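You operate a simulated robot arm through the tools that you are given. There is no shell and no other tool. Be economical: measure what you need, move in short steps, check, and stop when the job is done.

You run a simulated two-armed robot. Do the job below in one go: nothing can be reset, and whatever is moved stays where it is left.

Task
Put the cream thread cone from the top of the packing table on the tray of the bag sealer. Take the blue yarn cone on the far end of the belt and put it away on the upper shelf of the yarn rack. Put the orange sock on the glass of the light board away on the back of the bench. Put two of the cream labels from the top of the checking table on the top of the window bench. Take the box marked "chalk" from the top of the window bench and put it on the low shelf of the window bench. Any order will do. Set down upright: cream thread cone, blue yarn cone.

The check looks at the end state, three seconds after you hand in, the way a careful person would. Anything else that was tipped, shoved, dropped, spilled or broken makes it a failure.

Robot
Two 6-joint arms with two-finger parallel grippers on one trunk, on a base that drives. Base frame: it is fixed to the floor where the robot stands at the start and does not move with it; the origin is under the middle of the robot, x ahead of it, y to its left, z up. Units: m, degrees, N and s.
The left shoulder is at the start at [0.28, 0.185, 1.055], the right one opposite. With the tool pointing down near the work surface each hand reaches from about 0.54 to 0.92 m from the robot's upright axis, wherever it stands, measured 20 degrees to its own side. Places, roughly: back of the bench (140x22 cm) [0.88, -3.96, 0.86]; blue yarn cone [0.5, -0.75, 0.75]; chalk box, ticket box [-1.5, 0.75, 0.75]; cream label [0.5, -2.75, 0.75]; cream thread cone [0.75, 0, 0.75]; low shelf of the window bench [-2, 0.9, 0.2]; orange sock [0.75, -2.25, 0.75]; top of the window bench [-2.1, 0.8, 0.8]; tray of the bag sealer (24x20 cm) [0.64, 0.3, 0.88]; upper shelf of the yarn rack [-2.4, -6.9, 1.4]. Payload 1.57 kg a hand.
Tool frame (each hand has its own): the origin (TCP) lies between the finger pads and is the grasp point; the fingertips stand 0.03 m ahead of it; z points along the fingers, y is the line along which they close. Largest opening 0.08 m; finger width 0.017, thickness 0.012; the body of the gripper, 0.04 by 0.082 m, starts 0.08 m behind the TCP.
Orientation is that of the tool frame in the base frame, as a unit quaternion [x, y, z, w]. With the fingers straight down and closing along the base's y, the tool's x points along the base's -x, its y along +y and its z along -z.

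Tools
- The arms move only by the tool drive_tool. It takes "left_commands", "right_commands" or both (then of equal length, played together; a hand with none holds still); each is a list of rows, each a list of 7 numbers: the turn, a rotation vector about the tool's x, y, z in degrees, then the shift along the tool's x, y, z in cm, then the closure in counts, from 0 (fully open) to 255 (shut). In form: [[rx, ry, rz, x, y, z, claw], ...]. A call has 1 to 8 rows; each row is the pose to reach, as a shift and turn from the pose commanded when the call began, along the tool's axes at that moment. A row lasts 0.2 s, in which the tool goes at most 0.05 m and 8.6 degrees; a call with a longer step from one row to the next is refused whole, and so is a gripper value outside its range. A pose out of reach is approached as far as the arm can. The call stops where the force on the tool passes 40 N (or 10 N more than at its start, if that is more) or the arm is blocked; 0.2 s more then pass. Each finger travels about 0.153 m/s and halts on what it meets, pressing with about 23 N; the grip force reading is that of the motor and also rises with nothing between the fingers. The clock runs only during rows and for 0.2 s after the last one: add rows that repeat a pose to give the fingers time. The reply holds the time, the measured pose of the TCP, the force on the tool along the base axes, the opening and the grip force, in the units named above and with some noise, with the torque about the TCP (base axes, N m) and any sound that the robot's microphone picked up.
- Cameras (640 x 400 px; columns grow to the right, rows downward): "scene" is now at [0.2418, -0.0038, 1.5013]; the picture's right is [-0.05, -1.00, 0.00], its down [-0.67, 0.04, -0.74] and it looks along [0.74, -0.04, -0.67] (base axes); focal length 263 px, centre (320, 200). "left" rides on the left gripper at [0.072, 0.007, -0.122] in its tool frame; the picture's right is [-0.09, 1.00, 0.00], its down [-0.84, -0.08, -0.54] and it looks along [-0.54, -0.05, 0.84] (tool axes); focal length 238 px, centre (320, 200). "right" rides on the right gripper at [0.072, -0.007, -0.122] in its tool frame; the picture's right is [0.09, 1.00, 0.00], its down [-0.84, 0.08, -0.54] and it looks along [-0.54, 0.05, 0.84] (tool axes); focal length 238 px, centre (320, 200). There is no depth. A picture from a camera that has moved, and an enlarged one, comes with that camera's place and axes in the base frame and with its lens.
- capture(camera): a new picture of that camera. No time passes.
- move_column(by): slides the trunk up (or, below 0, down) by that many m; the arms and the scene camera ride with it, the base frame stays. It gives what a move gives, with no picture.
- roll_base(legs): drives the robot by 1 to 6 legs, each [ahead, turn to the left] in m and degrees, along the robot's own axes; the way and the turn of a leg run together, so that a leg with both is an arc; at most 1.5 m and 180 degrees a leg. The arms and the cameras ride along, it lands a little off, and it stops where it bumps. It gives what a move gives.
- pan_tilt(pan, tilt): turns the head with the scene camera to pan (to the left, within 86 degrees either way) and tilt (down, from -29 to 69), counted from straight ahead of the robot. It gives what a move gives.
- inspect(camera, box): a new picture of the part [left, top, right, bottom] of that camera's present view, enlarged. No time passes.
- close_job(): hands the job in; it is judged then, once.

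Go step by step. Nothing tells you exact positions but the pictures and the camera data: compare them with the known pose of the tool, close in by small moves and look again before you grip or let go. The budget is 186 turns and 166 pictures, counting those below and the enlarged ones. Unless the task says otherwise, let go and move clear before handing in, and close with one line.

The tools are called by a JSON object that holds its "method" and its "body". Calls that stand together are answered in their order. drive_tool: Moves the arms, as the interface text tells. Its arguments: {"type":"object","properties":{"left_commands":{"type":"array","items":{"type":"array","items":{"type":"number"}}},"right_commands":{"type":"array","items":{"type":"array","items":{"type":"number"}}}},"required":[]} The other tools are called the same way: move_column (by) slides the trunk up or down; roll_base (legs) drives the base; pan_tilt (pan, tilt) turns the head that bears the scene camera; capture (camera) takes a picture; inspect (camera, box) takes an enlarged picture of a part of a camera's view; close_job () hands the job in.

At the start:

```text
time_s: 0.0
left_tool_pos: [0.5963, 0.1232, 1.196]
left_tcp_rot: [0.0, 1.0, 0.0, 0.0]
left_contact_force: [-0.3, 0.3, 0.0]
left_ft_torque: [0.01, 0.01, -0.02]
left_width: 0.0799
left_grip_force: 0.1
right_tool_pos: [0.5006, -0.3458, 1.1986]
right_tcp_rot: [0.0, 1.0, -0.001, 0.0]
right_contact_force: [0.1, 0.1, 0.4]
right_ft_torque: [-0.04, 0.0, 0.01]
right_width: 0.0801
right_grip_force: 0.0
trunk travel left (down, up): [-0.75, 0.24]
robot x, y, heading: [0.0025, -0.0021, -0.0]
head pan, tilt: [-3.0, 42.4]
```

scene: 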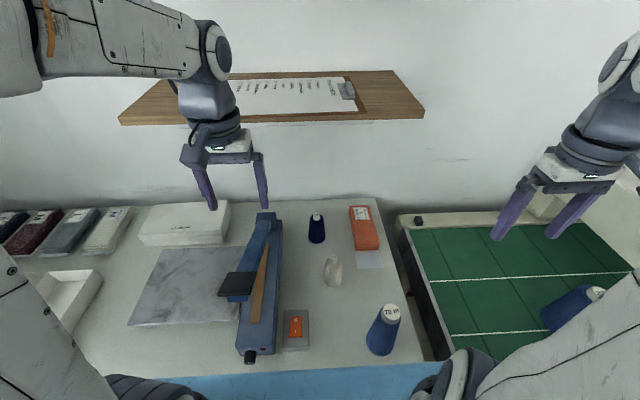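
right: 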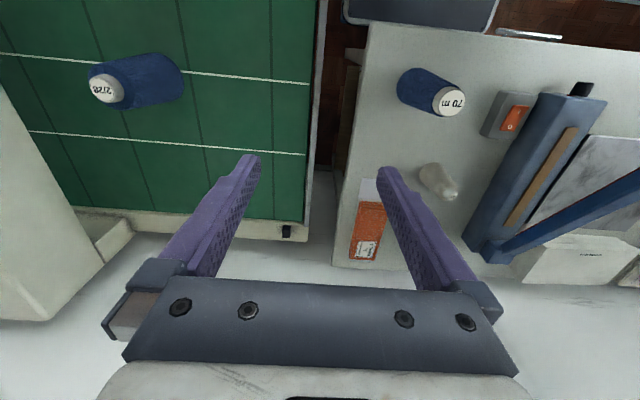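
left: 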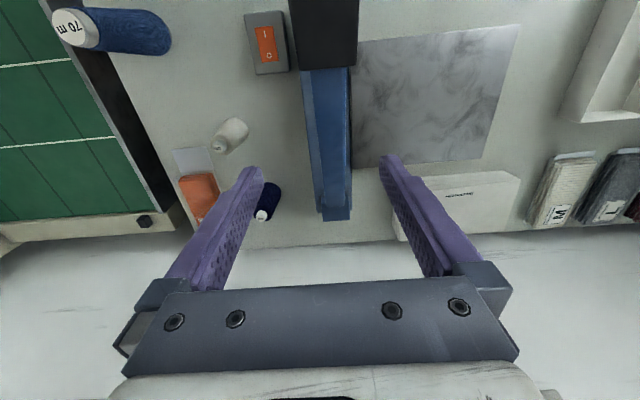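

I see the packing table ahead with the sealer, the cream cone and a few decoys, and the belt on the right with a blue cone. I'll enlarge both areas before moving.

{"method": "inspect", "body": {"camera": "scene", "box": [220, 190, 460, 370]}}

{"method": "inspect", "body": {"camera": "left", "box": [140, 0, 540, 250]}}

```text
2.22 times, centred on (340, 280) of scene
camera zoom: at [0.2418, -0.0038, 1.5013], right [-0.05, -1.0, 0.0], down [-0.67, 0.04, -0.74], along [0.74, -0.04, -0.67], focal length 585 px, centre (276, 22)
```

zoom: 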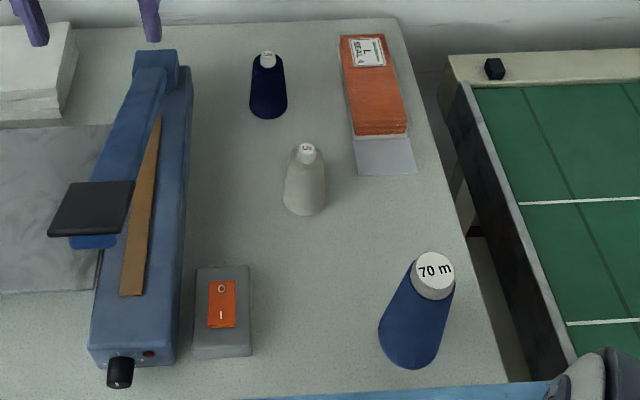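

```text
1.60 times, centred on (340, 125) of left
camera zoom: at [0.5235, 0.1287, 1.3168], right [0.09, 1.0, 0.0], down [0.84, -0.08, 0.54], along [0.54, -0.05, -0.84], focal length 381 px, centre (288, 320)
```

zoom: 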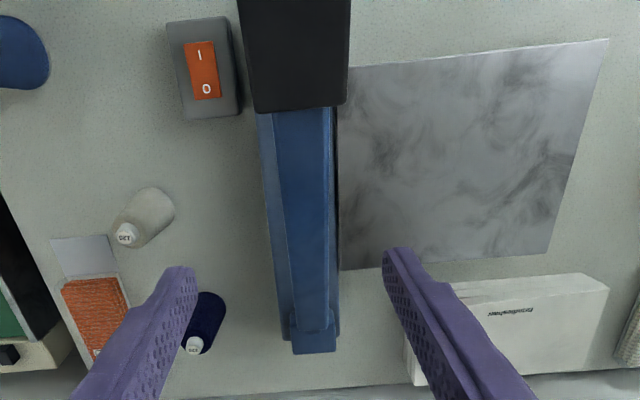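

Triangulating puts the cream cone near (0.645, -0.05), standing on a table at roughly z 0.83–0.87, and the marble tray near (0.64, 0.3) at about 0.88. I'll bring the left hand above the cone and look again.

{"method": "drive_tool", "body": {"left_commands": [[0, 0, 0, -1, -4.5, 0, 0], [0, 0, 0, -2, -9, 0, 0], [0, 0, 0, -3, -13.5, 0, 0], [0, 0, 0, -4, -17.3, 0, 0], [0, 0, 0, -4, -17.3, 4.5, 0], [0, 0, 0, -4, -17.3, 9, 0], [0, 0, 0, -4, -17.3, 12, 0]]}}

{"method": "capture", "body": {"camera": "left"}}

{"method": "capture", "body": {"camera": "scene"}}

```text
time_s: 1.6
left_tool_pos: [0.6373, -0.0526, 1.0745]
left_tcp_rot: [0.0, 1.0, 0.0, 0.0]
left_contact_force: [-0.6, -1.0, 0.3]
left_ft_torque: [0.02, -0.03, 0.02]
left_width: 0.0801
left_grip_force: 0.0
right_tool_pos: [0.4998, -0.3465, 1.199]
right_tcp_rot: [0.0, 1.0, -0.001, 0.001]
right_contact_force: [-0.4, -0.1, 0.0]
right_ft_torque: [0.0, 0.01, -0.02]
right_width: 0.0799
right_grip_force: 0.0
trunk travel left (down, up): [-0.75, 0.24]
robot x, y, heading: [0.0012, -0.0005, -0.1]
head pan, tilt: [-3.0, 42.4]
```

```text
160 pictures are left
camera left: at [0.5652, -0.0459, 1.1965], right [0.09, 1.0, 0.0], down [0.84, -0.08, 0.54], along [0.54, -0.05, -0.84], focal length 238 px, centre (320, 200)
```

left: 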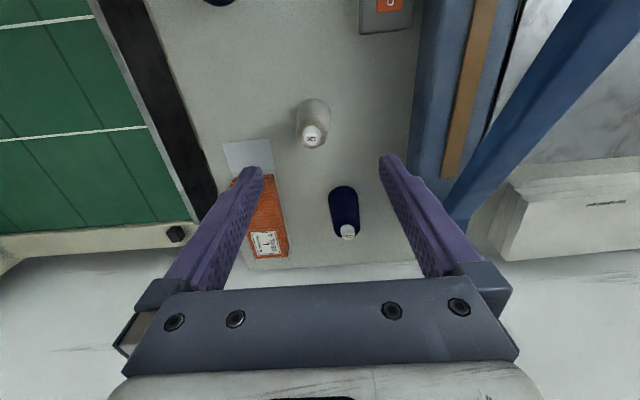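

```text
159 pictures are left
camera scene: at [0.2418, -0.0038, 1.5013], right [-0.05, -1.0, 0.0], down [-0.67, 0.04, -0.74], along [0.74, -0.04, -0.67], focal length 263 px, centre (320, 200)
```

scene: 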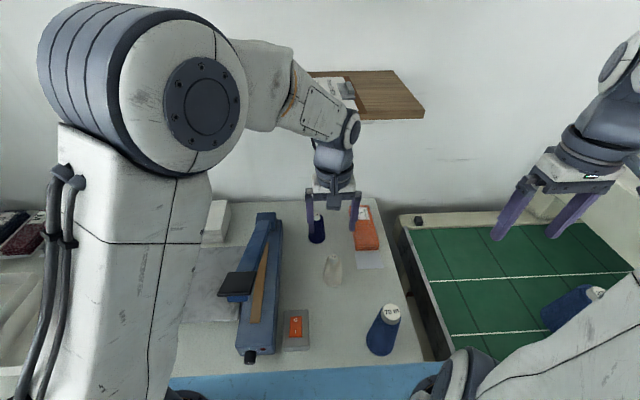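

The cone top triangulates to (0.655, -0.062, 0.92). I'll line up over it, descend to just above it, and look again.

{"method": "drive_tool", "body": {"left_commands": [[0, 0, 0, -1.7, -0.9, 3, 0], [0, 0, 0, -1.7, -0.9, 7, 0], [0, 0, 0, -1.7, -0.9, 10.5, 0]]}}

{"method": "capture", "body": {"camera": "left"}}

{"method": "inspect", "body": {"camera": "scene", "box": [220, 190, 460, 340]}}

```text
time_s: 2.4
left_tool_pos: [0.652, -0.0598, 0.969]
left_tcp_rot: [0.0, 1.0, 0.0, 0.001]
left_contact_force: [0.1, -0.6, -0.7]
left_ft_torque: [-0.01, 0.02, -0.02]
left_width: 0.0803
left_grip_force: 0.0
right_tool_pos: [0.5011, -0.3464, 1.199]
right_tcp_rot: [-0.001, 1.0, -0.001, 0.0]
right_contact_force: [-0.5, 0.0, -0.2]
right_ft_torque: [-0.01, 0.03, -0.03]
right_width: 0.0802
right_grip_force: 0.1
trunk travel left (down, up): [-0.75, 0.24]
robot x, y, heading: [-0.0009, 0.0003, 0.3]
head pan, tilt: [-3.0, 42.4]
```

```text
158 pictures are left
camera left: at [0.578, -0.0541, 1.0901], right [0.09, 1.0, 0.0], down [0.84, -0.08, 0.54], along [0.54, -0.05, -0.84], focal length 238 px, centre (320, 200)
```

left: 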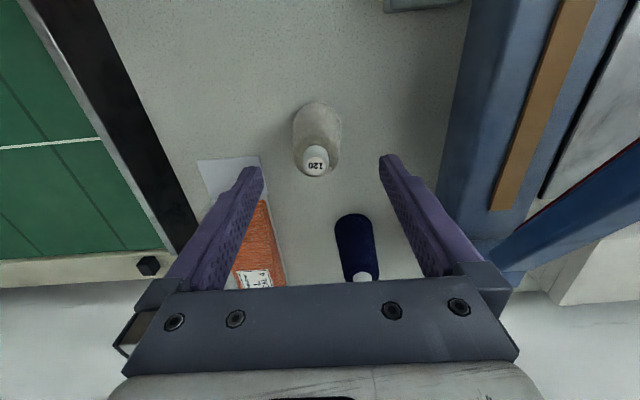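

```text
2.67 times, centred on (340, 265) of scene
camera zoom: at [0.2418, -0.0038, 1.5013], right [-0.05, -1.0, 0.0], down [-0.67, 0.04, -0.74], along [0.74, -0.04, -0.67], focal length 702 px, centre (267, 27)
```

zoom: 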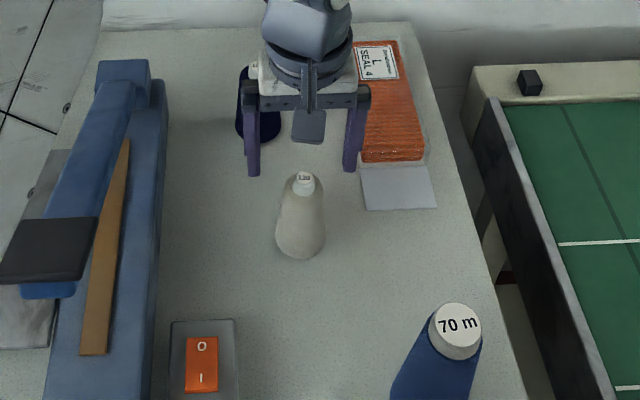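

The cone is within 4 mm of centre under the open fingers. I'll descend around it, close, and lift slightly.

{"method": "drive_tool", "body": {"left_commands": [[0, 0, 0, -0.1, -0.4, 4, 0], [0, 0, 0, -0.1, -0.4, 8, 0], [0, 0, 0, -0.1, -0.4, 10.8, 0], [0, 0, 0, -0.1, -0.4, 10.8, 255], [0, 0, 0, -0.1, -0.4, 10.8, 255]]}}

{"method": "capture", "body": {"camera": "left"}}

```text
time_s: 3.6
left_tool_pos: [0.6541, -0.0627, 0.8638]
left_tcp_rot: [0.0, 1.0, 0.0, 0.0]
left_contact_force: [-0.3, 0.4, 0.2]
left_ft_torque: [0.05, 0.01, 0.03]
left_width: 0.051
left_grip_force: 22.8
right_tool_pos: [0.5006, -0.3456, 1.1977]
right_tcp_rot: [0.0, 1.0, 0.0, 0.0]
right_contact_force: [0.5, 0.1, 1.1]
right_ft_torque: [0.0, -0.03, -0.01]
right_width: 0.0799
right_grip_force: 0.1
trunk travel left (down, up): [-0.75, 0.24]
robot x, y, heading: [0.001, -0.0024, -0.3]
head pan, tilt: [-3.0, 42.4]
```

```text
156 pictures are left
camera left: at [0.5819, -0.057, 0.9857], right [0.09, 1.0, 0.0], down [0.84, -0.08, 0.54], along [0.54, -0.05, -0.84], focal length 238 px, centre (320, 200)
```

left: 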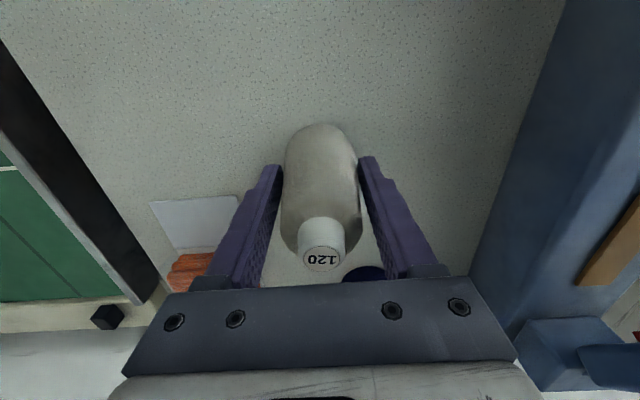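

Gripped at 51 mm. Next I'll lift well above the raised sealer arm (about z 1.05) and carry it over the tray.

{"method": "drive_tool", "body": {"left_commands": [[0, 0, 0, 0, 0, -3, 255], [0, 0, 0, 0, 0, -7.5, 255], [0, 0, 0, 0, 0, -12, 255], [0, 0, 0, 0, 0, -16.5, 255], [0, 0, 0, 0, 0, -21, 255], [0, 0, 0, 0, 0, -25, 255], [0, 0, 0, 0, 0, -29, 255]]}}

{"method": "drive_tool", "body": {"left_commands": [[0, 0, 0, 0, 4.5, 0, 255], [0, 0, 0, 0, 9, 0, 255], [0, 0, 0, 0, 13.5, 0, 255], [0, 0, 0, 0, 18, 0, 255], [0, 0, 0, 0, 22.5, 0, 255], [0, 0, 0, 0, 27, 0, 255], [0, 0, 0, 0, 31.5, 0, 255], [0, 0, 0, 0, 36.5, 0, 255]]}}

{"method": "capture", "body": {"camera": "left"}}

{"method": "capture", "body": {"camera": "scene"}}

```text
time_s: 5.2
left_tool_pos: [0.653, -0.0613, 1.1552]
left_tcp_rot: [0.0, 1.0, 0.0, 0.0]
left_contact_force: [0.5, -0.2, 0.4]
left_ft_torque: [0.0, 0.0, 0.03]
left_width: 0.0002
left_grip_force: 21.2
right_tool_pos: [0.5006, -0.3456, 1.1985]
right_tcp_rot: [0.0, 1.0, 0.001, 0.0]
right_contact_force: [-0.2, 1.2, 0.2]
right_ft_torque: [0.02, -0.02, 0.04]
right_width: 0.08
right_grip_force: 0.1
trunk travel left (down, up): [-0.75, 0.24]
robot x, y, heading: [0.0025, 0.0021, -0.1]
head pan, tilt: [-3.0, 42.4]
```

```text
time_s: 7.0
left_tool_pos: [0.6547, 0.3015, 1.1506]
left_tcp_rot: [-0.001, 1.0, 0.0, 0.0]
left_contact_force: [0.6, -0.6, 0.0]
left_ft_torque: [0.0, 0.03, 0.0]
left_width: 0.0002
left_grip_force: 21.5
right_tool_pos: [0.5004, -0.3463, 1.1982]
right_tcp_rot: [-0.001, 1.0, 0.0, 0.0]
right_contact_force: [0.7, -0.1, 0.3]
right_ft_torque: [0.02, -0.01, 0.01]
right_width: 0.08
right_grip_force: 0.0
trunk travel left (down, up): [-0.75, 0.24]
robot x, y, heading: [-0.0007, -0.0015, -0.0]
head pan, tilt: [-3.0, 42.4]
```

```text
155 pictures are left
camera left: at [0.5814, 0.3068, 1.2733], right [0.09, 1.0, 0.0], down [0.84, -0.08, 0.54], along [0.54, -0.05, -0.84], focal length 238 px, centre (320, 200)
```

left: 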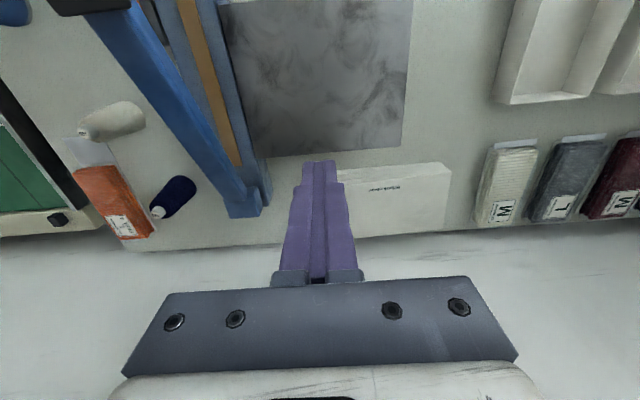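

```text
154 pictures are left
camera scene: at [0.2417, -0.0039, 1.5013], right [-0.05, -1.0, 0.0], down [-0.67, 0.04, -0.74], along [0.74, -0.04, -0.67], focal length 263 px, centre (320, 200)
```

scene: 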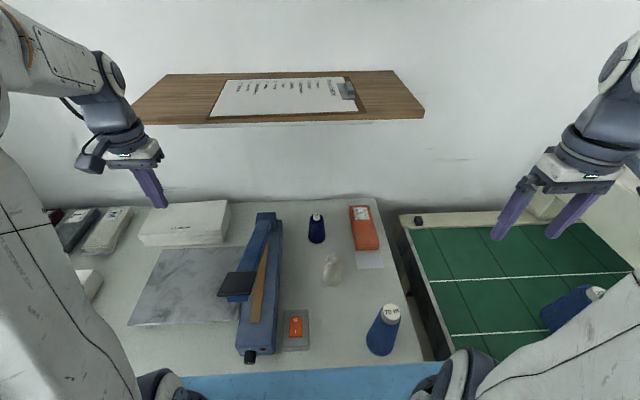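

The cone slipped out as I lifted, but it still looks upright in its place. I'll check its shape closely for a better grip.

{"method": "inspect", "body": {"camera": "scene", "box": [300, 240, 364, 295]}}

{"method": "inspect", "body": {"camera": "left", "box": [60, 80, 220, 180]}}

```text
7.27 times, centred on (332, 268) of scene
camera zoom: at [0.2417, -0.0039, 1.5013], right [-0.05, -1.0, 0.0], down [-0.67, 0.04, -0.74], along [0.74, -0.04, -0.67], focal length 1916 px, centre (233, -291)
```

zoom: 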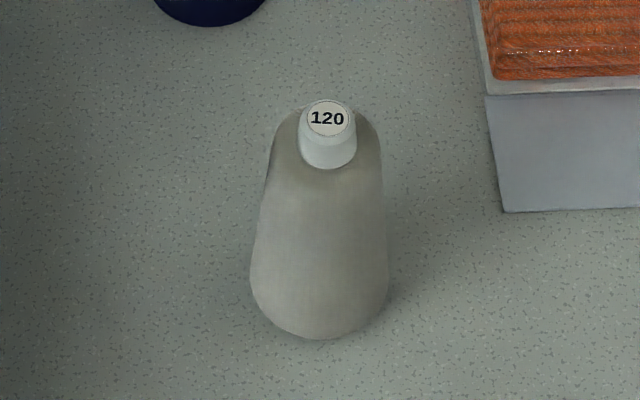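

```text
4.00 times, centred on (140, 130) of left
camera zoom: at [0.5814, 0.3068, 1.2733], right [0.09, 1.0, 0.0], down [0.84, -0.08, 0.54], along [0.54, -0.05, -0.84], focal length 953 px, centre (1040, 480)
```

zoom: 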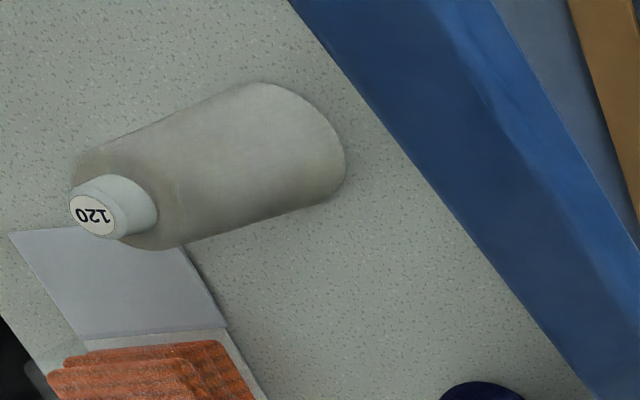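

The body tapers and slides out, so the narrow core neck (top about z 0.92, about 2.2 cm across) is the better handle. I'll go back, stop just above it and check.

{"method": "drive_tool", "body": {"left_commands": [[0, 0, 0, 0, -4.5, 0, 0], [0, 0, 0, 0, -9, 0, 0], [0, 0, 0, 0, -13.5, 0, 0], [0, 0, 0, 0, -18, 0, 0], [0, 0, 0, 0, -22.5, 0, 0], [0, 0, 0, 0, -27, 0, 0], [0, 0, 0, 0, -31.5, 0, 0], [0, 0, 0, 0, -36.3, 0, 0]]}}

{"method": "drive_tool", "body": {"left_commands": [[0, 0, 0, 0, 0, 4.5, 0], [0, 0, 0, 0, 0, 9, 0], [0, 0, 0, 0, 0, 13.5, 0], [0, 0, 0, 0, 0, 17.5, 0], [0, 0, 0, 0, 0, 20, 0]]}}

{"method": "inspect", "body": {"camera": "left", "box": [220, 60, 420, 260]}}

{"method": "inspect", "body": {"camera": "scene", "box": [280, 220, 380, 300]}}

```text
time_s: 8.8
left_tool_pos: [0.6522, -0.063, 1.1546]
left_tcp_rot: [0.0, 1.0, -0.001, 0.0]
left_contact_force: [0.5, 0.6, 0.0]
left_ft_torque: [-0.01, 0.0, 0.0]
left_width: 0.0799
left_grip_force: 0.1
right_tool_pos: [0.5015, -0.3454, 1.1998]
right_tcp_rot: [0.0, 1.0, 0.0, 0.0]
right_contact_force: [0.0, -0.7, -0.9]
right_ft_torque: [0.02, 0.0, 0.01]
right_width: 0.0797
right_grip_force: 0.0
trunk travel left (down, up): [-0.75, 0.24]
robot x, y, heading: [-0.0008, 0.0, -0.0]
head pan, tilt: [-3.0, 42.4]
```

```text
time_s: 10.0
left_tool_pos: [0.6573, -0.0603, 0.9525]
left_tcp_rot: [0.0, 1.0, 0.0, 0.001]
left_contact_force: [0.5, 0.5, 0.3]
left_ft_torque: [-0.03, 0.04, 0.0]
left_width: 0.0801
left_grip_force: 0.0
right_tool_pos: [0.5, -0.3456, 1.2003]
right_tcp_rot: [0.0, 1.0, 0.001, 0.0]
right_contact_force: [0.7, 0.2, 0.0]
right_ft_torque: [-0.01, 0.02, -0.02]
right_width: 0.08
right_grip_force: 0.1
trunk travel left (down, up): [-0.75, 0.24]
robot x, y, heading: [0.001, 0.0009, 0.0]
head pan, tilt: [-3.0, 42.4]
```

```text
2.00 times, centred on (320, 160) of left
camera zoom: at [0.584, -0.0551, 1.074], right [0.09, 1.0, 0.0], down [0.84, -0.08, 0.54], along [0.54, -0.05, -0.84], focal length 477 px, centre (320, 280)
```

zoom: 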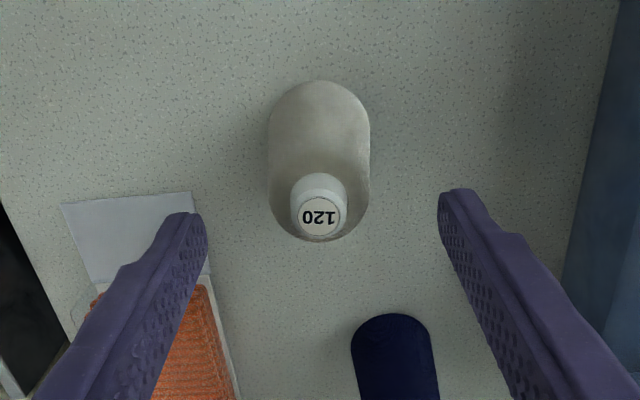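

```text
5.00 times, centred on (330, 260) of scene
camera zoom: at [0.2418, -0.0038, 1.5013], right [-0.05, -1.0, 0.0], down [-0.67, 0.04, -0.74], along [0.74, -0.04, -0.67], focal length 1317 px, centre (270, -100)
```

zoom: 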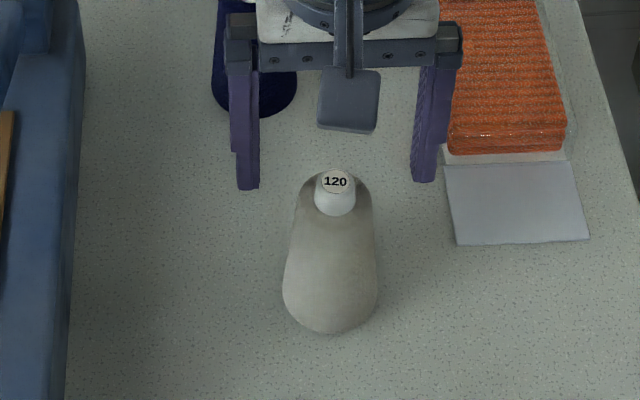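

The neck is centred between the fingers: top about 0.92, shoulder about 0.904. I'll put the fingertips just above the shoulder, pinch, and lift slowly.

{"method": "drive_tool", "body": {"left_commands": [[0, 0, 0, 0, 0, 1, 0], [0, 0, 0, 0, 0, 1.8, 0], [0, 0, 0, 0, 0, 1.8, 255], [0, 0, 0, 0, 0, 1.8, 255], [0, 0, 0, 0, 0, 1.8, 255], [0, 0, 0, 0, 0, 1.4, 255], [0, 0, 0, 0, 0, 0.9, 255], [0, 0, 0, 0, 0, 0, 255]]}}

{"method": "inspect", "body": {"camera": "left", "box": [220, 60, 420, 260]}}

{"method": "inspect", "body": {"camera": "scene", "box": [280, 220, 380, 300]}}

```text
time_s: 11.8
left_tool_pos: [0.6549, -0.0613, 0.9518]
left_tcp_rot: [0.0, 1.0, 0.0, -0.001]
left_contact_force: [-0.7, -0.5, -1.1]
left_ft_torque: [0.01, 0.04, 0.03]
left_width: 0.0207
left_grip_force: 23.7
right_tool_pos: [0.5009, -0.3458, 1.1996]
right_tcp_rot: [0.0, 1.0, 0.0, 0.0]
right_contact_force: [0.2, 0.4, 0.1]
right_ft_torque: [0.0, -0.02, 0.0]
right_width: 0.0801
right_grip_force: 0.0
trunk travel left (down, up): [-0.75, 0.24]
robot x, y, heading: [0.0031, 0.0008, -0.1]
head pan, tilt: [-3.0, 42.4]
```

```text
2.00 times, centred on (320, 160) of left
camera zoom: at [0.5818, -0.0557, 1.0735], right [0.09, 1.0, 0.0], down [0.84, -0.08, 0.54], along [0.54, -0.05, -0.84], focal length 477 px, centre (320, 280)
```

zoom: 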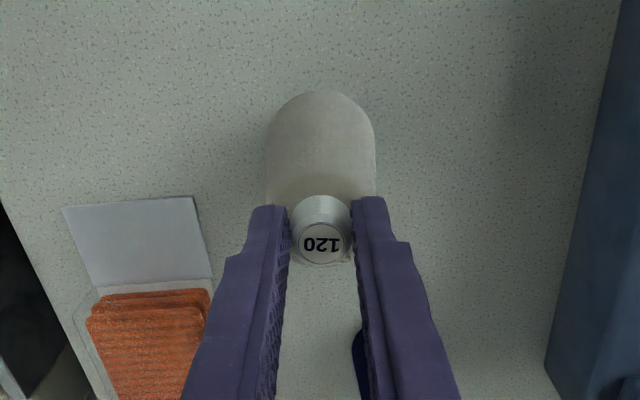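

```text
5.00 times, centred on (330, 260) of scene
camera zoom: at [0.2419, -0.0038, 1.5013], right [-0.05, -1.0, 0.0], down [-0.67, 0.04, -0.74], along [0.74, -0.04, -0.67], focal length 1317 px, centre (270, -100)
```

zoom: 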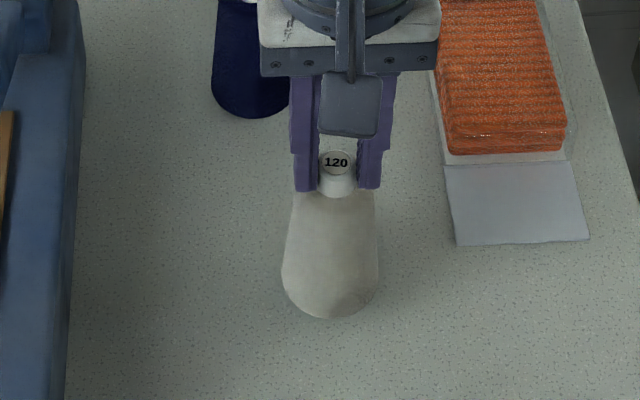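

It holds: the cone has risen with the hand. I'll lift it high, then move across to the tray.

{"method": "drive_tool", "body": {"left_commands": [[0, 0, 0, 0, 0, -2, 255], [0, 0, 0, 0, 0, -5, 255], [0, 0, 0, 0, 0, -9, 255], [0, 0, 0, 0, 0, -13, 255], [0, 0, 0, 0, 0, -17, 255], [0, 0, 0, 0, 0, -21, 255], [0, 0, 0, 0, 0, -24, 255], [0, 0, 0, 0, 0, -26, 255]]}}

{"method": "drive_tool", "body": {"left_commands": [[0, 0, 0, 0, 3, 0, 255], [0, 0, 0, 0, 7.5, 0, 255], [0, 0, 0, 0, 12, 0, 255], [0, 0, 0, 0.3, 17, 0, 255], [0, 0, 0, 0.6, 22, 0, 255], [0, 0, 0, 0.8, 27, 0, 255], [0, 0, 0, 1, 32, 0, 255], [0, 0, 0, 1, 36, 0, 255]]}}

{"method": "capture", "body": {"camera": "left"}}

{"method": "capture", "body": {"camera": "scene"}}

```text
time_s: 13.6
left_tool_pos: [0.6569, -0.0621, 1.2118]
left_tcp_rot: [0.001, 1.0, 0.0, 0.0]
left_contact_force: [0.0, 0.7, 0.0]
left_ft_torque: [-0.04, 0.02, -0.02]
left_width: 0.0206
left_grip_force: 23.3
right_tool_pos: [0.5009, -0.3472, 1.1988]
right_tcp_rot: [-0.001, 1.0, 0.0, 0.0]
right_contact_force: [-0.2, -0.1, 0.2]
right_ft_torque: [0.01, 0.01, -0.02]
right_width: 0.08
right_grip_force: 0.1
trunk travel left (down, up): [-0.75, 0.24]
robot x, y, heading: [0.0025, -0.0005, -0.1]
head pan, tilt: [-3.0, 42.4]
```

```text
time_s: 15.4
left_tool_pos: [0.6434, 0.3002, 1.2128]
left_tcp_rot: [0.0, 1.0, 0.001, 0.001]
left_contact_force: [-0.2, 0.3, -0.6]
left_ft_torque: [0.0, 0.0, 0.02]
left_width: 0.0206
left_grip_force: 23.2
right_tool_pos: [0.5006, -0.3461, 1.1994]
right_tcp_rot: [0.0, 1.0, -0.001, -0.001]
right_contact_force: [0.4, -0.6, 0.8]
right_ft_torque: [0.02, -0.01, 0.01]
right_width: 0.08
right_grip_force: 0.0
trunk travel left (down, up): [-0.75, 0.24]
robot x, y, heading: [-0.0016, -0.0036, -0.1]
head pan, tilt: [-3.0, 42.4]
```

```text
147 pictures are left
camera left: at [0.5706, 0.3053, 1.3339], right [0.09, 1.0, 0.0], down [0.84, -0.08, 0.54], along [0.54, -0.05, -0.84], focal length 238 px, centre (320, 200)
```

left: 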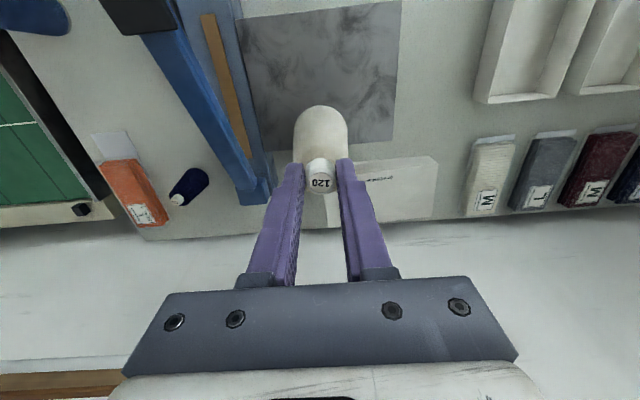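

```text
146 pictures are left
camera scene: at [0.2418, -0.0038, 1.5013], right [-0.05, -1.0, 0.0], down [-0.67, 0.04, -0.74], along [0.74, -0.04, -0.67], focal length 263 px, centre (320, 200)
```

scene: 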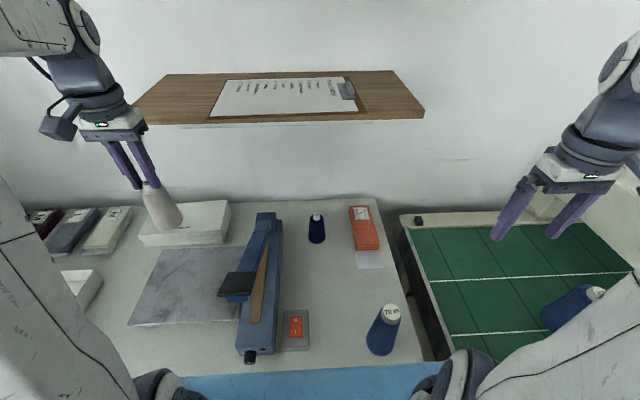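

The cone hangs upright over the tray area. I'll lower it to near the tray and check the gap.

{"method": "drive_tool", "body": {"left_commands": [[0, 0, 0, 0, 0, 4, 255], [0, 0, 0, 0, 0, 8, 255], [0, 0, 0, 0, 0, 12, 255], [0, 0, 0, 0, 0, 16, 255], [0, 0, 0, 0, 0, 19, 255]]}}

{"method": "capture", "body": {"camera": "left"}}

{"method": "inspect", "body": {"camera": "scene", "box": [100, 200, 260, 340]}}

```text
time_s: 16.6
left_tool_pos: [0.6425, 0.3007, 1.0213]
left_tcp_rot: [0.0, 1.0, 0.001, 0.001]
left_contact_force: [-0.4, 0.7, -0.7]
left_ft_torque: [-0.01, -0.02, 0.0]
left_width: 0.0203
left_grip_force: 22.7
right_tool_pos: [0.5008, -0.3455, 1.1997]
right_tcp_rot: [0.0, 1.0, 0.001, 0.0]
right_contact_force: [0.2, -0.2, 0.4]
right_ft_torque: [0.04, 0.01, -0.02]
right_width: 0.0799
right_grip_force: 0.0
trunk travel left (down, up): [-0.75, 0.24]
robot x, y, heading: [-0.0017, -0.0007, 0.1]
head pan, tilt: [-3.0, 42.4]
```

```text
145 pictures are left
camera left: at [0.5705, 0.3065, 1.1428], right [0.09, 1.0, 0.0], down [0.84, -0.08, 0.54], along [0.54, -0.05, -0.84], focal length 238 px, centre (320, 200)
```

left: 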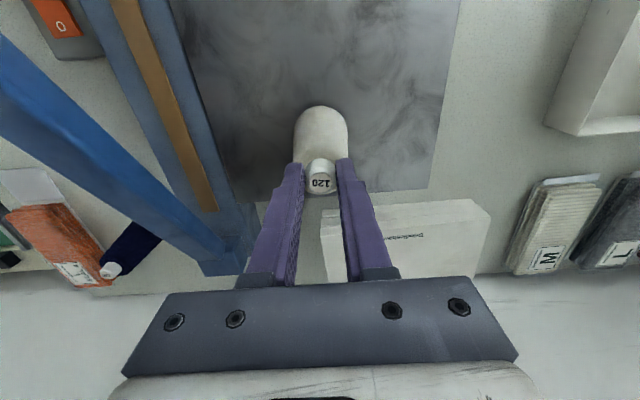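

```text
2.86 times, centred on (180, 270) of scene
camera zoom: at [0.2418, -0.0037, 1.5013], right [-0.05, -1.0, 0.0], down [-0.67, 0.04, -0.74], along [0.74, -0.04, -0.67], focal length 752 px, centre (720, 0)
```

zoom: 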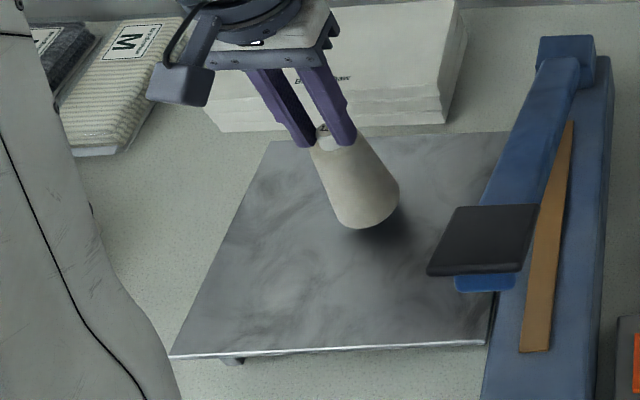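

The tray is a plate standing on short legs at about 0.88, so contact should come near TCP 0.993. I'll creep down.

{"method": "drive_tool", "body": {"left_commands": [[0, 0, 0, 0, 0, 1, 255], [0, 0, 0, 0, 0, 1.6, 255], [0, 0, 0, 0, 0, 1.9, 255], [0, 0, 0, 0, 0, 2.2, 255], [0, 0, 0, 0, 0, 2.5, 255]]}}

{"method": "inspect", "body": {"camera": "scene", "box": [160, 220, 220, 270]}}

```text
time_s: 17.8
left_tool_pos: [0.6443, 0.2989, 1.0012]
left_tcp_rot: [0.0, 1.0, 0.0, 0.003]
left_contact_force: [-1.7, 2.5, 27.6]
left_ft_torque: [0.11, -0.15, 0.1]
left_width: 0.0214
left_grip_force: 22.3
right_tool_pos: [0.5009, -0.3473, 1.2]
right_tcp_rot: [0.0, 1.0, 0.0, 0.001]
right_contact_force: [-0.4, 0.5, 0.4]
right_ft_torque: [0.04, 0.0, 0.01]
right_width: 0.0798
right_grip_force: 0.1
trunk travel left (down, up): [-0.75, 0.24]
robot x, y, heading: [-0.0006, 0.0005, -0.1]
head pan, tilt: [-3.0, 42.4]
```

```text
8.00 times, centred on (190, 245) of scene
camera zoom: at [0.2406, -0.0041, 1.5018], right [-0.05, -1.0, 0.0], down [-0.67, 0.04, -0.74], along [0.74, -0.04, -0.67], focal length 2107 px, centre (1360, -160)
```

zoom: 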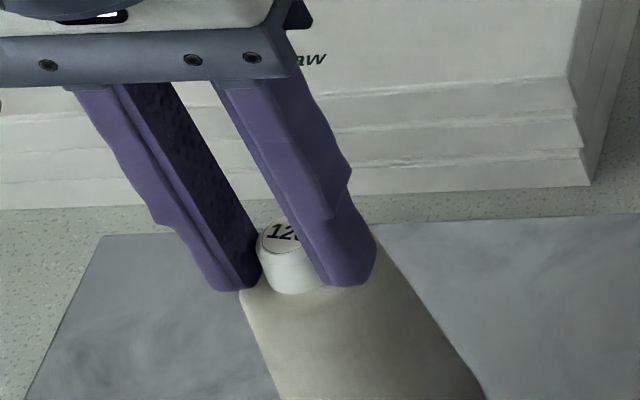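

Contact at 27 N: it stands on the tray. I'll ease off a little, open, and rise straight up.

{"method": "drive_tool", "body": {"left_commands": [[0, 0, 0, 0, 0, -0.3, 255], [0, 0, 0, 0, 0, -0.4, 255], [0, 0, 0, 0, 0, -0.4, 120], [0, 0, 0, 0, 0, -0.4, 0], [0, 0, 0, 0, 0, -0.4, 0], [0, 0, 0, 0, 0, -4, 0], [0, 0, 0, 0, 0, -8.5, 0], [0, 0, 0, 0, 0, -13, 0]]}}

{"method": "capture", "body": {"camera": "left"}}

{"method": "capture", "body": {"camera": "scene"}}

```text
time_s: 19.6
left_tool_pos: [0.644, 0.3007, 1.1278]
left_tcp_rot: [0.0, 1.0, 0.0, -0.001]
left_contact_force: [0.4, -0.9, 0.1]
left_ft_torque: [0.02, -0.01, 0.01]
left_width: 0.08
left_grip_force: 0.0
right_tool_pos: [0.5014, -0.3457, 1.1993]
right_tcp_rot: [0.0, 1.0, 0.0, -0.001]
right_contact_force: [-0.3, -0.1, -0.7]
right_ft_torque: [0.02, 0.0, 0.02]
right_width: 0.0798
right_grip_force: 0.1
trunk travel left (down, up): [-0.75, 0.24]
robot x, y, heading: [0.0011, 0.0006, 0.5]
head pan, tilt: [-3.0, 42.4]
```

```text
142 pictures are left
camera left: at [0.5707, 0.3059, 1.25], right [0.09, 1.0, 0.0], down [0.84, -0.08, 0.54], along [0.54, -0.05, -0.84], focal length 238 px, centre (320, 200)
```

left: 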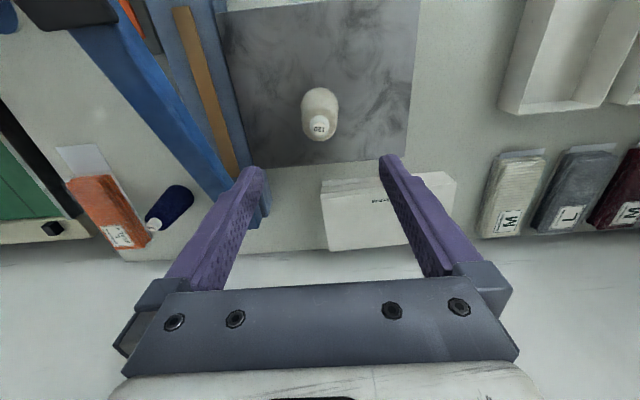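

```text
141 pictures are left
camera scene: at [0.2419, -0.0037, 1.5013], right [-0.05, -1.0, 0.0], down [-0.67, 0.04, -0.74], along [0.74, -0.04, -0.67], focal length 263 px, centre (320, 200)
```

scene: 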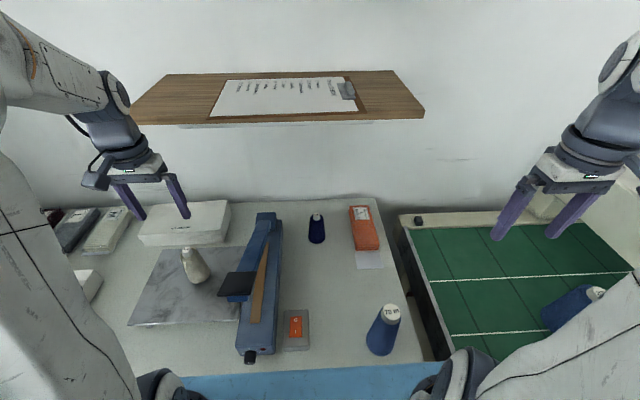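

The cream cone stands on the tray. Next I'll look right at the belt and the rest of the room.

{"method": "pan_tilt", "body": {"pan": -55, "tilt": 35}}

{"method": "capture", "body": {"camera": "scene"}}

{"method": "capture", "body": {"camera": "right"}}

```text
time_s: 20.8
left_tool_pos: [0.6435, 0.2999, 1.1284]
left_tcp_rot: [0.0, 1.0, 0.0, 0.0]
left_contact_force: [0.3, 0.0, 0.8]
left_ft_torque: [-0.01, 0.01, -0.01]
left_width: 0.0801
left_grip_force: 0.0
right_tool_pos: [0.501, -0.3468, 1.199]
right_tcp_rot: [0.0, 1.0, 0.0, -0.001]
right_contact_force: [-0.8, -0.4, 0.1]
right_ft_torque: [0.01, -0.02, 0.01]
right_width: 0.0801
right_grip_force: 0.1
trunk travel left (down, up): [-0.75, 0.24]
robot x, y, heading: [-0.001, 0.0013, 0.1]
head pan, tilt: [-55.0, 35.0]
```

```text
140 pictures are left
camera scene: at [0.2092, -0.0715, 1.5124], right [-0.82, -0.57, 0.0], down [-0.33, 0.47, -0.82], along [0.47, -0.67, -0.57], focal length 263 px, centre (320, 200)
```

scene: 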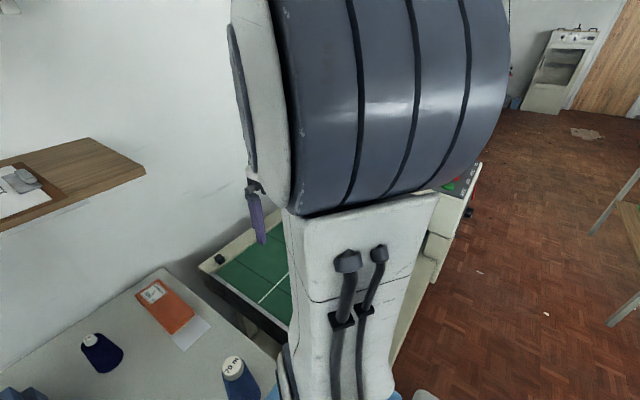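

```text
139 pictures are left
camera right: at [0.4284, -0.3527, 1.3204], right [-0.09, 1.0, 0.0], down [0.84, 0.08, 0.54], along [0.54, 0.05, -0.84], focal length 238 px, centre (320, 200)
```

right: 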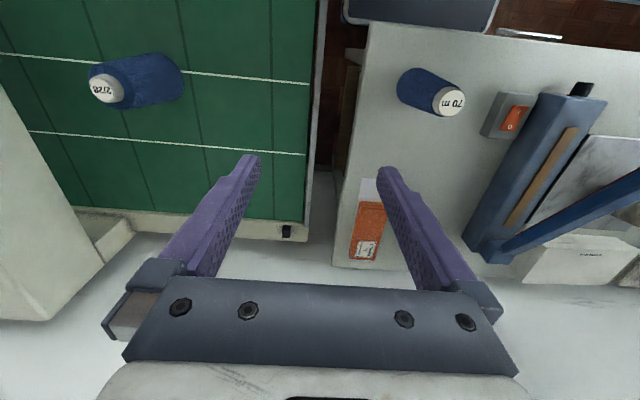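

The belt cone triangulates to about (0.50, -0.635) with its top near 0.96. I'll bring the right hand above it and look.

{"method": "drive_tool", "body": {"right_commands": [[0, 0, 0, 0, -4, 0, 0], [0, 0, 0, 0, -8.5, 0, 0], [0, 0, 0, 0, -13, 0, 0], [0, 0, 0, 0, -17.5, 0, 0], [0, 0, 0, 0, -22, 0, 0], [0, 0, 0, 0, -26, 0, 0], [0, 0, 0, 0, -29, 0, 0]]}}

{"method": "capture", "body": {"camera": "right"}}

{"method": "pan_tilt", "body": {"pan": -25, "tilt": 42}}

{"method": "capture", "body": {"camera": "scene"}}

```text
time_s: 22.4
left_tool_pos: [0.6434, 0.2995, 1.1273]
left_tcp_rot: [0.0, 1.0, 0.0, 0.0]
left_contact_force: [0.1, 1.2, -0.5]
left_ft_torque: [0.0, -0.03, -0.03]
left_width: 0.0802
left_grip_force: 0.0
right_tool_pos: [0.4997, -0.6357, 1.1987]
right_tcp_rot: [0.0, 1.0, 0.0, 0.0]
right_contact_force: [-0.4, 0.1, 0.5]
right_ft_torque: [0.01, 0.02, -0.04]
right_width: 0.0801
right_grip_force: 0.1
trunk travel left (down, up): [-0.75, 0.24]
robot x, y, heading: [0.0015, -0.0014, 0.1]
head pan, tilt: [-55.0, 35.0]
```

```text
138 pictures are left
camera right: at [0.4274, -0.6428, 1.3204], right [-0.09, 1.0, 0.0], down [0.84, 0.08, 0.54], along [0.54, 0.05, -0.84], focal length 238 px, centre (320, 200)
```

right: 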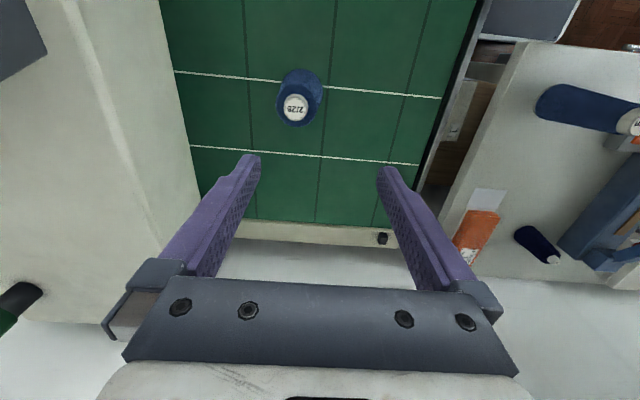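

```text
time_s: 23.4
left_tool_pos: [0.644, 0.3001, 1.1283]
left_tcp_rot: [0.0, 1.0, 0.0, 0.0]
left_contact_force: [0.7, 0.4, -0.4]
left_ft_torque: [0.0, 0.0, -0.01]
left_width: 0.0801
left_grip_force: 0.1
right_tool_pos: [0.4996, -0.6353, 1.1986]
right_tcp_rot: [0.001, 1.0, 0.0, 0.0]
right_contact_force: [-0.3, 0.5, 0.4]
right_ft_torque: [0.01, -0.02, 0.0]
right_width: 0.08
right_grip_force: 0.2
trunk travel left (down, up): [-0.75, 0.24]
robot x, y, heading: [-0.0022, -0.0007, 0.1]
head pan, tilt: [-25.0, 42.0]
```

```text
137 pictures are left
camera scene: at [0.2344, -0.0349, 1.502], right [-0.42, -0.91, 0.0], down [-0.61, 0.28, -0.74], along [0.67, -0.31, -0.67], focal length 263 px, centre (320, 200)
```

scene: 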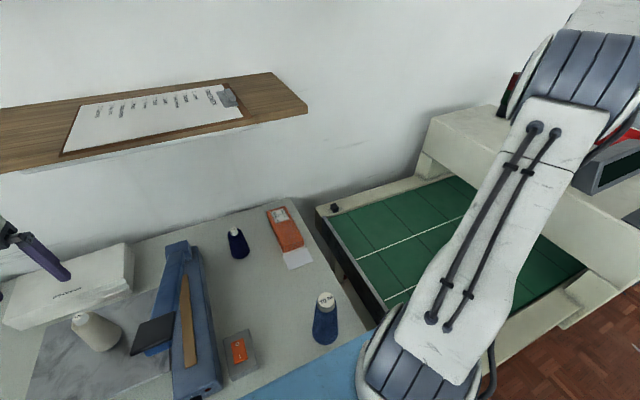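

The only cone in view on the belt has its top at about (0.51, -0.674, 0.93), which matches the given place. I'll close in above it.

{"method": "drive_tool", "body": {"right_commands": [[0, 0, 0, -1, -3.9, 0, 0], [0, 0, 0, -1, -3.9, 4.5, 0], [0, 0, 0, -1, -3.9, 9, 0], [0, 0, 0, -1, -3.9, 13.5, 0], [0, 0, 0, -1, -3.9, 18, 0]]}}

{"method": "capture", "body": {"camera": "right"}}

```text
time_s: 24.6
left_tool_pos: [0.643, 0.3006, 1.1275]
left_tcp_rot: [0.0, 1.0, 0.001, 0.0]
left_contact_force: [0.6, 0.5, 0.6]
left_ft_torque: [-0.02, -0.01, 0.01]
left_width: 0.0802
left_grip_force: 0.2
right_tool_pos: [0.5112, -0.6743, 1.0181]
right_tcp_rot: [0.0, 1.0, 0.0, 0.0]
right_contact_force: [-0.3, 0.0, -0.4]
right_ft_torque: [0.0, -0.03, 0.01]
right_width: 0.0802
right_grip_force: 0.0
trunk travel left (down, up): [-0.75, 0.24]
robot x, y, heading: [0.0006, 0.0002, 0.1]
head pan, tilt: [-25.0, 42.0]
```

```text
136 pictures are left
camera right: at [0.4386, -0.682, 1.1391], right [-0.09, 1.0, 0.0], down [0.84, 0.08, 0.54], along [0.54, 0.05, -0.84], focal length 238 px, centre (320, 200)
```

right: 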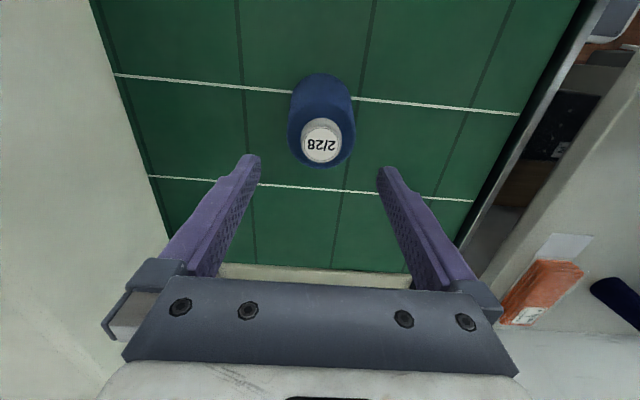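

Well centred. I'll go down to just above the neck for a close look.

{"method": "drive_tool", "body": {"right_commands": [[0, 0, 0, -0.2, 0, 3, 0], [0, 0, 0, -0.2, 0, 5, 0]]}}

{"method": "inspect", "body": {"camera": "right", "box": [220, 60, 420, 260]}}

```text
time_s: 25.2
left_tool_pos: [0.6439, 0.3004, 1.1277]
left_tcp_rot: [0.0, 1.0, 0.001, 0.0]
left_contact_force: [-0.1, 0.2, 0.8]
left_ft_torque: [0.04, 0.02, 0.0]
left_width: 0.08
left_grip_force: 0.1
right_tool_pos: [0.5135, -0.6739, 0.9663]
right_tcp_rot: [0.0, 1.0, 0.0, 0.0]
right_contact_force: [0.2, -0.3, 0.0]
right_ft_torque: [-0.01, -0.02, 0.02]
right_width: 0.0803
right_grip_force: 0.0
trunk travel left (down, up): [-0.75, 0.24]
robot x, y, heading: [-0.0008, 0.0014, 0.1]
head pan, tilt: [-25.0, 42.0]
```

```text
2.00 times, centred on (320, 160) of right
camera zoom: at [0.4415, -0.6801, 1.0882], right [-0.09, 1.0, 0.0], down [0.84, 0.08, 0.54], along [0.54, 0.05, -0.84], focal length 477 px, centre (320, 280)
```

zoom: 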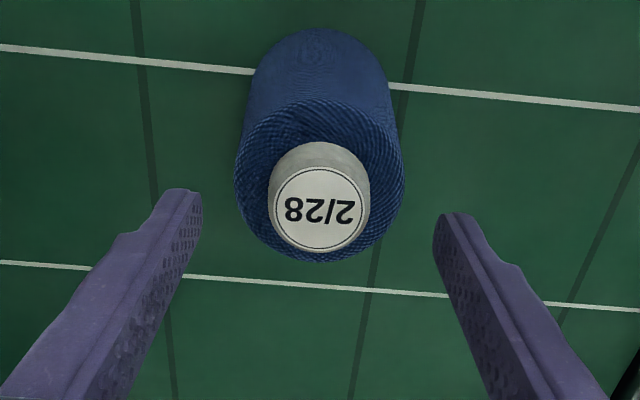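

The neck is about 3.7 cm wide, top 0.928, shoulder about 0.91. I'll pinch it just above the shoulder and lift slowly.

{"method": "drive_tool", "body": {"right_commands": [[0, 0, 0, 0, 0, 1.4, 0], [0, 0, 0, 0, 0, 2.4, 0], [0, 0, 0, 0, 0, 2.4, 255], [0, 0, 0, 0, 0, 2.4, 255], [0, 0, 0, 0, 0, 2.4, 255], [0, 0, 0, 0, 0, 2.0, 255], [0, 0, 0, 0, 0, 1.4, 255], [0, 0, 0, 0, 0, 0, 255]]}}

{"method": "inspect", "body": {"camera": "right", "box": [220, 60, 420, 260]}}

```text
time_s: 27.0
left_tool_pos: [0.643, 0.3009, 1.128]
left_tcp_rot: [0.0, 1.0, 0.001, 0.0]
left_contact_force: [-0.7, 0.1, -0.7]
left_ft_torque: [0.03, 0.01, 0.01]
left_width: 0.0798
left_grip_force: 0.0
right_tool_pos: [0.5134, -0.6734, 0.9701]
right_tcp_rot: [0.0, 1.0, 0.001, 0.0]
right_contact_force: [0.3, -0.5, -2.5]
right_ft_torque: [0.0, 0.0, 0.02]
right_width: 0.0388
right_grip_force: 23.1
trunk travel left (down, up): [-0.75, 0.24]
robot x, y, heading: [-0.0031, 0.0017, -0.1]
head pan, tilt: [-25.0, 42.0]
```

```text
2.00 times, centred on (320, 160) of right
camera zoom: at [0.4411, -0.6805, 1.091], right [-0.09, 1.0, 0.0], down [0.84, 0.08, 0.54], along [0.54, 0.05, -0.84], focal length 477 px, centre (320, 280)
```

zoom: 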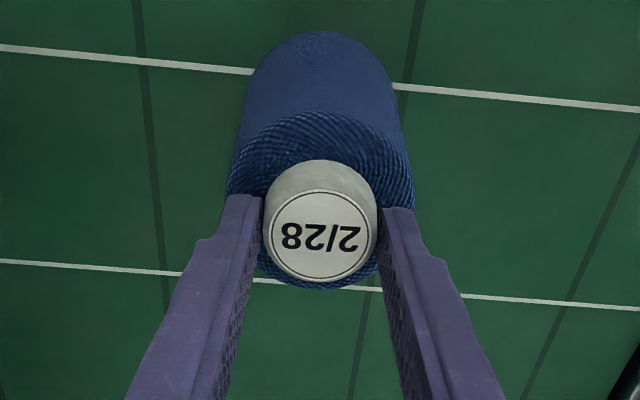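

Holding at 38.8 mm. I'll lift it high and check the grip with the scene camera.

{"method": "drive_tool", "body": {"right_commands": [[0, 0, 0, 0, 0, -3, 255], [0, 0, 0, 0, 0, -7, 255], [0, 0, 0, 0, 0, -11, 255], [0, 0, 0, 0, 0, -15, 255], [0, 0, 0, 0, 0, -19, 255], [0, 0, 0, 0, 0, -23, 255], [0, 0, 0, 0, 0, -26, 255], [0, 0, 0, 0, 0, -28, 255]], "left_commands": [[0, 0, 0, 0, 0, -2, 0], [0, 0, 0, 0, 0, -4, 0], [0, 0, 0, 0, 0, -6, 0], [0, 0, 0, 0, 0, -8, 0], [0, 0, 0, 0, 0, -10, 0], [0, 0, 0, 0, 0, -12, 0], [0, 0, 0, 0, 0, -12, 0], [0, 0, 0, 0, 0, -12, 0]]}}

{"method": "capture", "body": {"camera": "scene"}}

{"method": "capture", "body": {"camera": "right"}}

```text
time_s: 28.8
left_tool_pos: [0.6453, 0.3015, 1.2466]
left_tcp_rot: [0.0, 1.0, 0.0, 0.001]
left_contact_force: [0.2, 0.5, -0.1]
left_ft_torque: [0.01, -0.02, 0.02]
left_width: 0.0799
left_grip_force: 0.0
right_tool_pos: [0.5084, -0.6699, 1.2441]
right_tcp_rot: [0.0, 1.0, 0.001, 0.0]
right_contact_force: [0.8, 0.2, -2.4]
right_ft_torque: [0.02, 0.01, -0.02]
right_width: 0.0385
right_grip_force: 23.3
right hand out of reach, approached as far as the arm can: row 8
trunk travel left (down, up): [-0.75, 0.24]
robot x, y, heading: [-0.0023, 0.0011, 0.2]
head pan, tilt: [-25.0, 42.0]
```

```text
133 pictures are left
camera scene: at [0.2343, -0.0346, 1.502], right [-0.42, -0.91, 0.0], down [-0.61, 0.28, -0.74], along [0.67, -0.31, -0.67], focal length 263 px, centre (320, 200)
```

scene: 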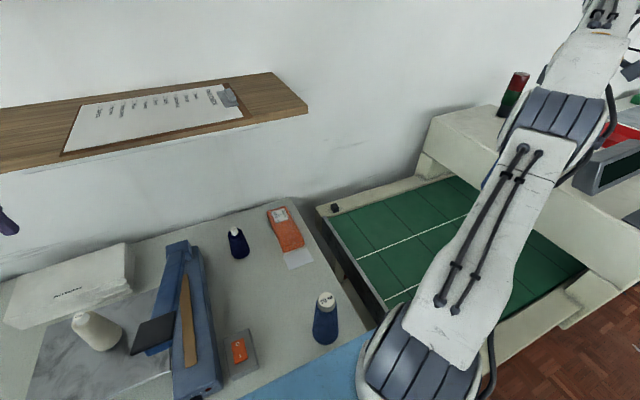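

```text
132 pictures are left
camera right: at [0.4364, -0.6768, 1.3656], right [-0.09, 1.0, 0.0], down [0.84, 0.08, 0.54], along [0.54, 0.05, -0.84], focal length 238 px, centre (320, 200)
```

right: 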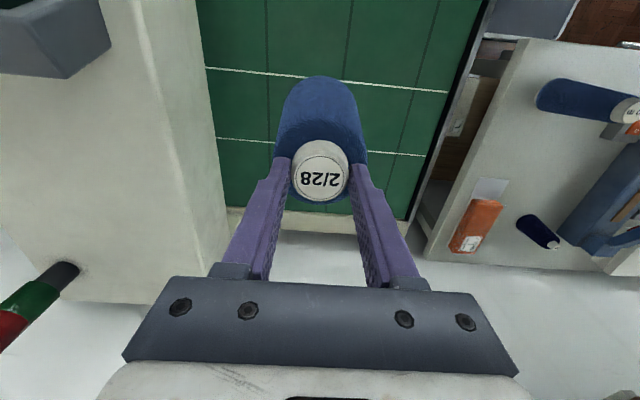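

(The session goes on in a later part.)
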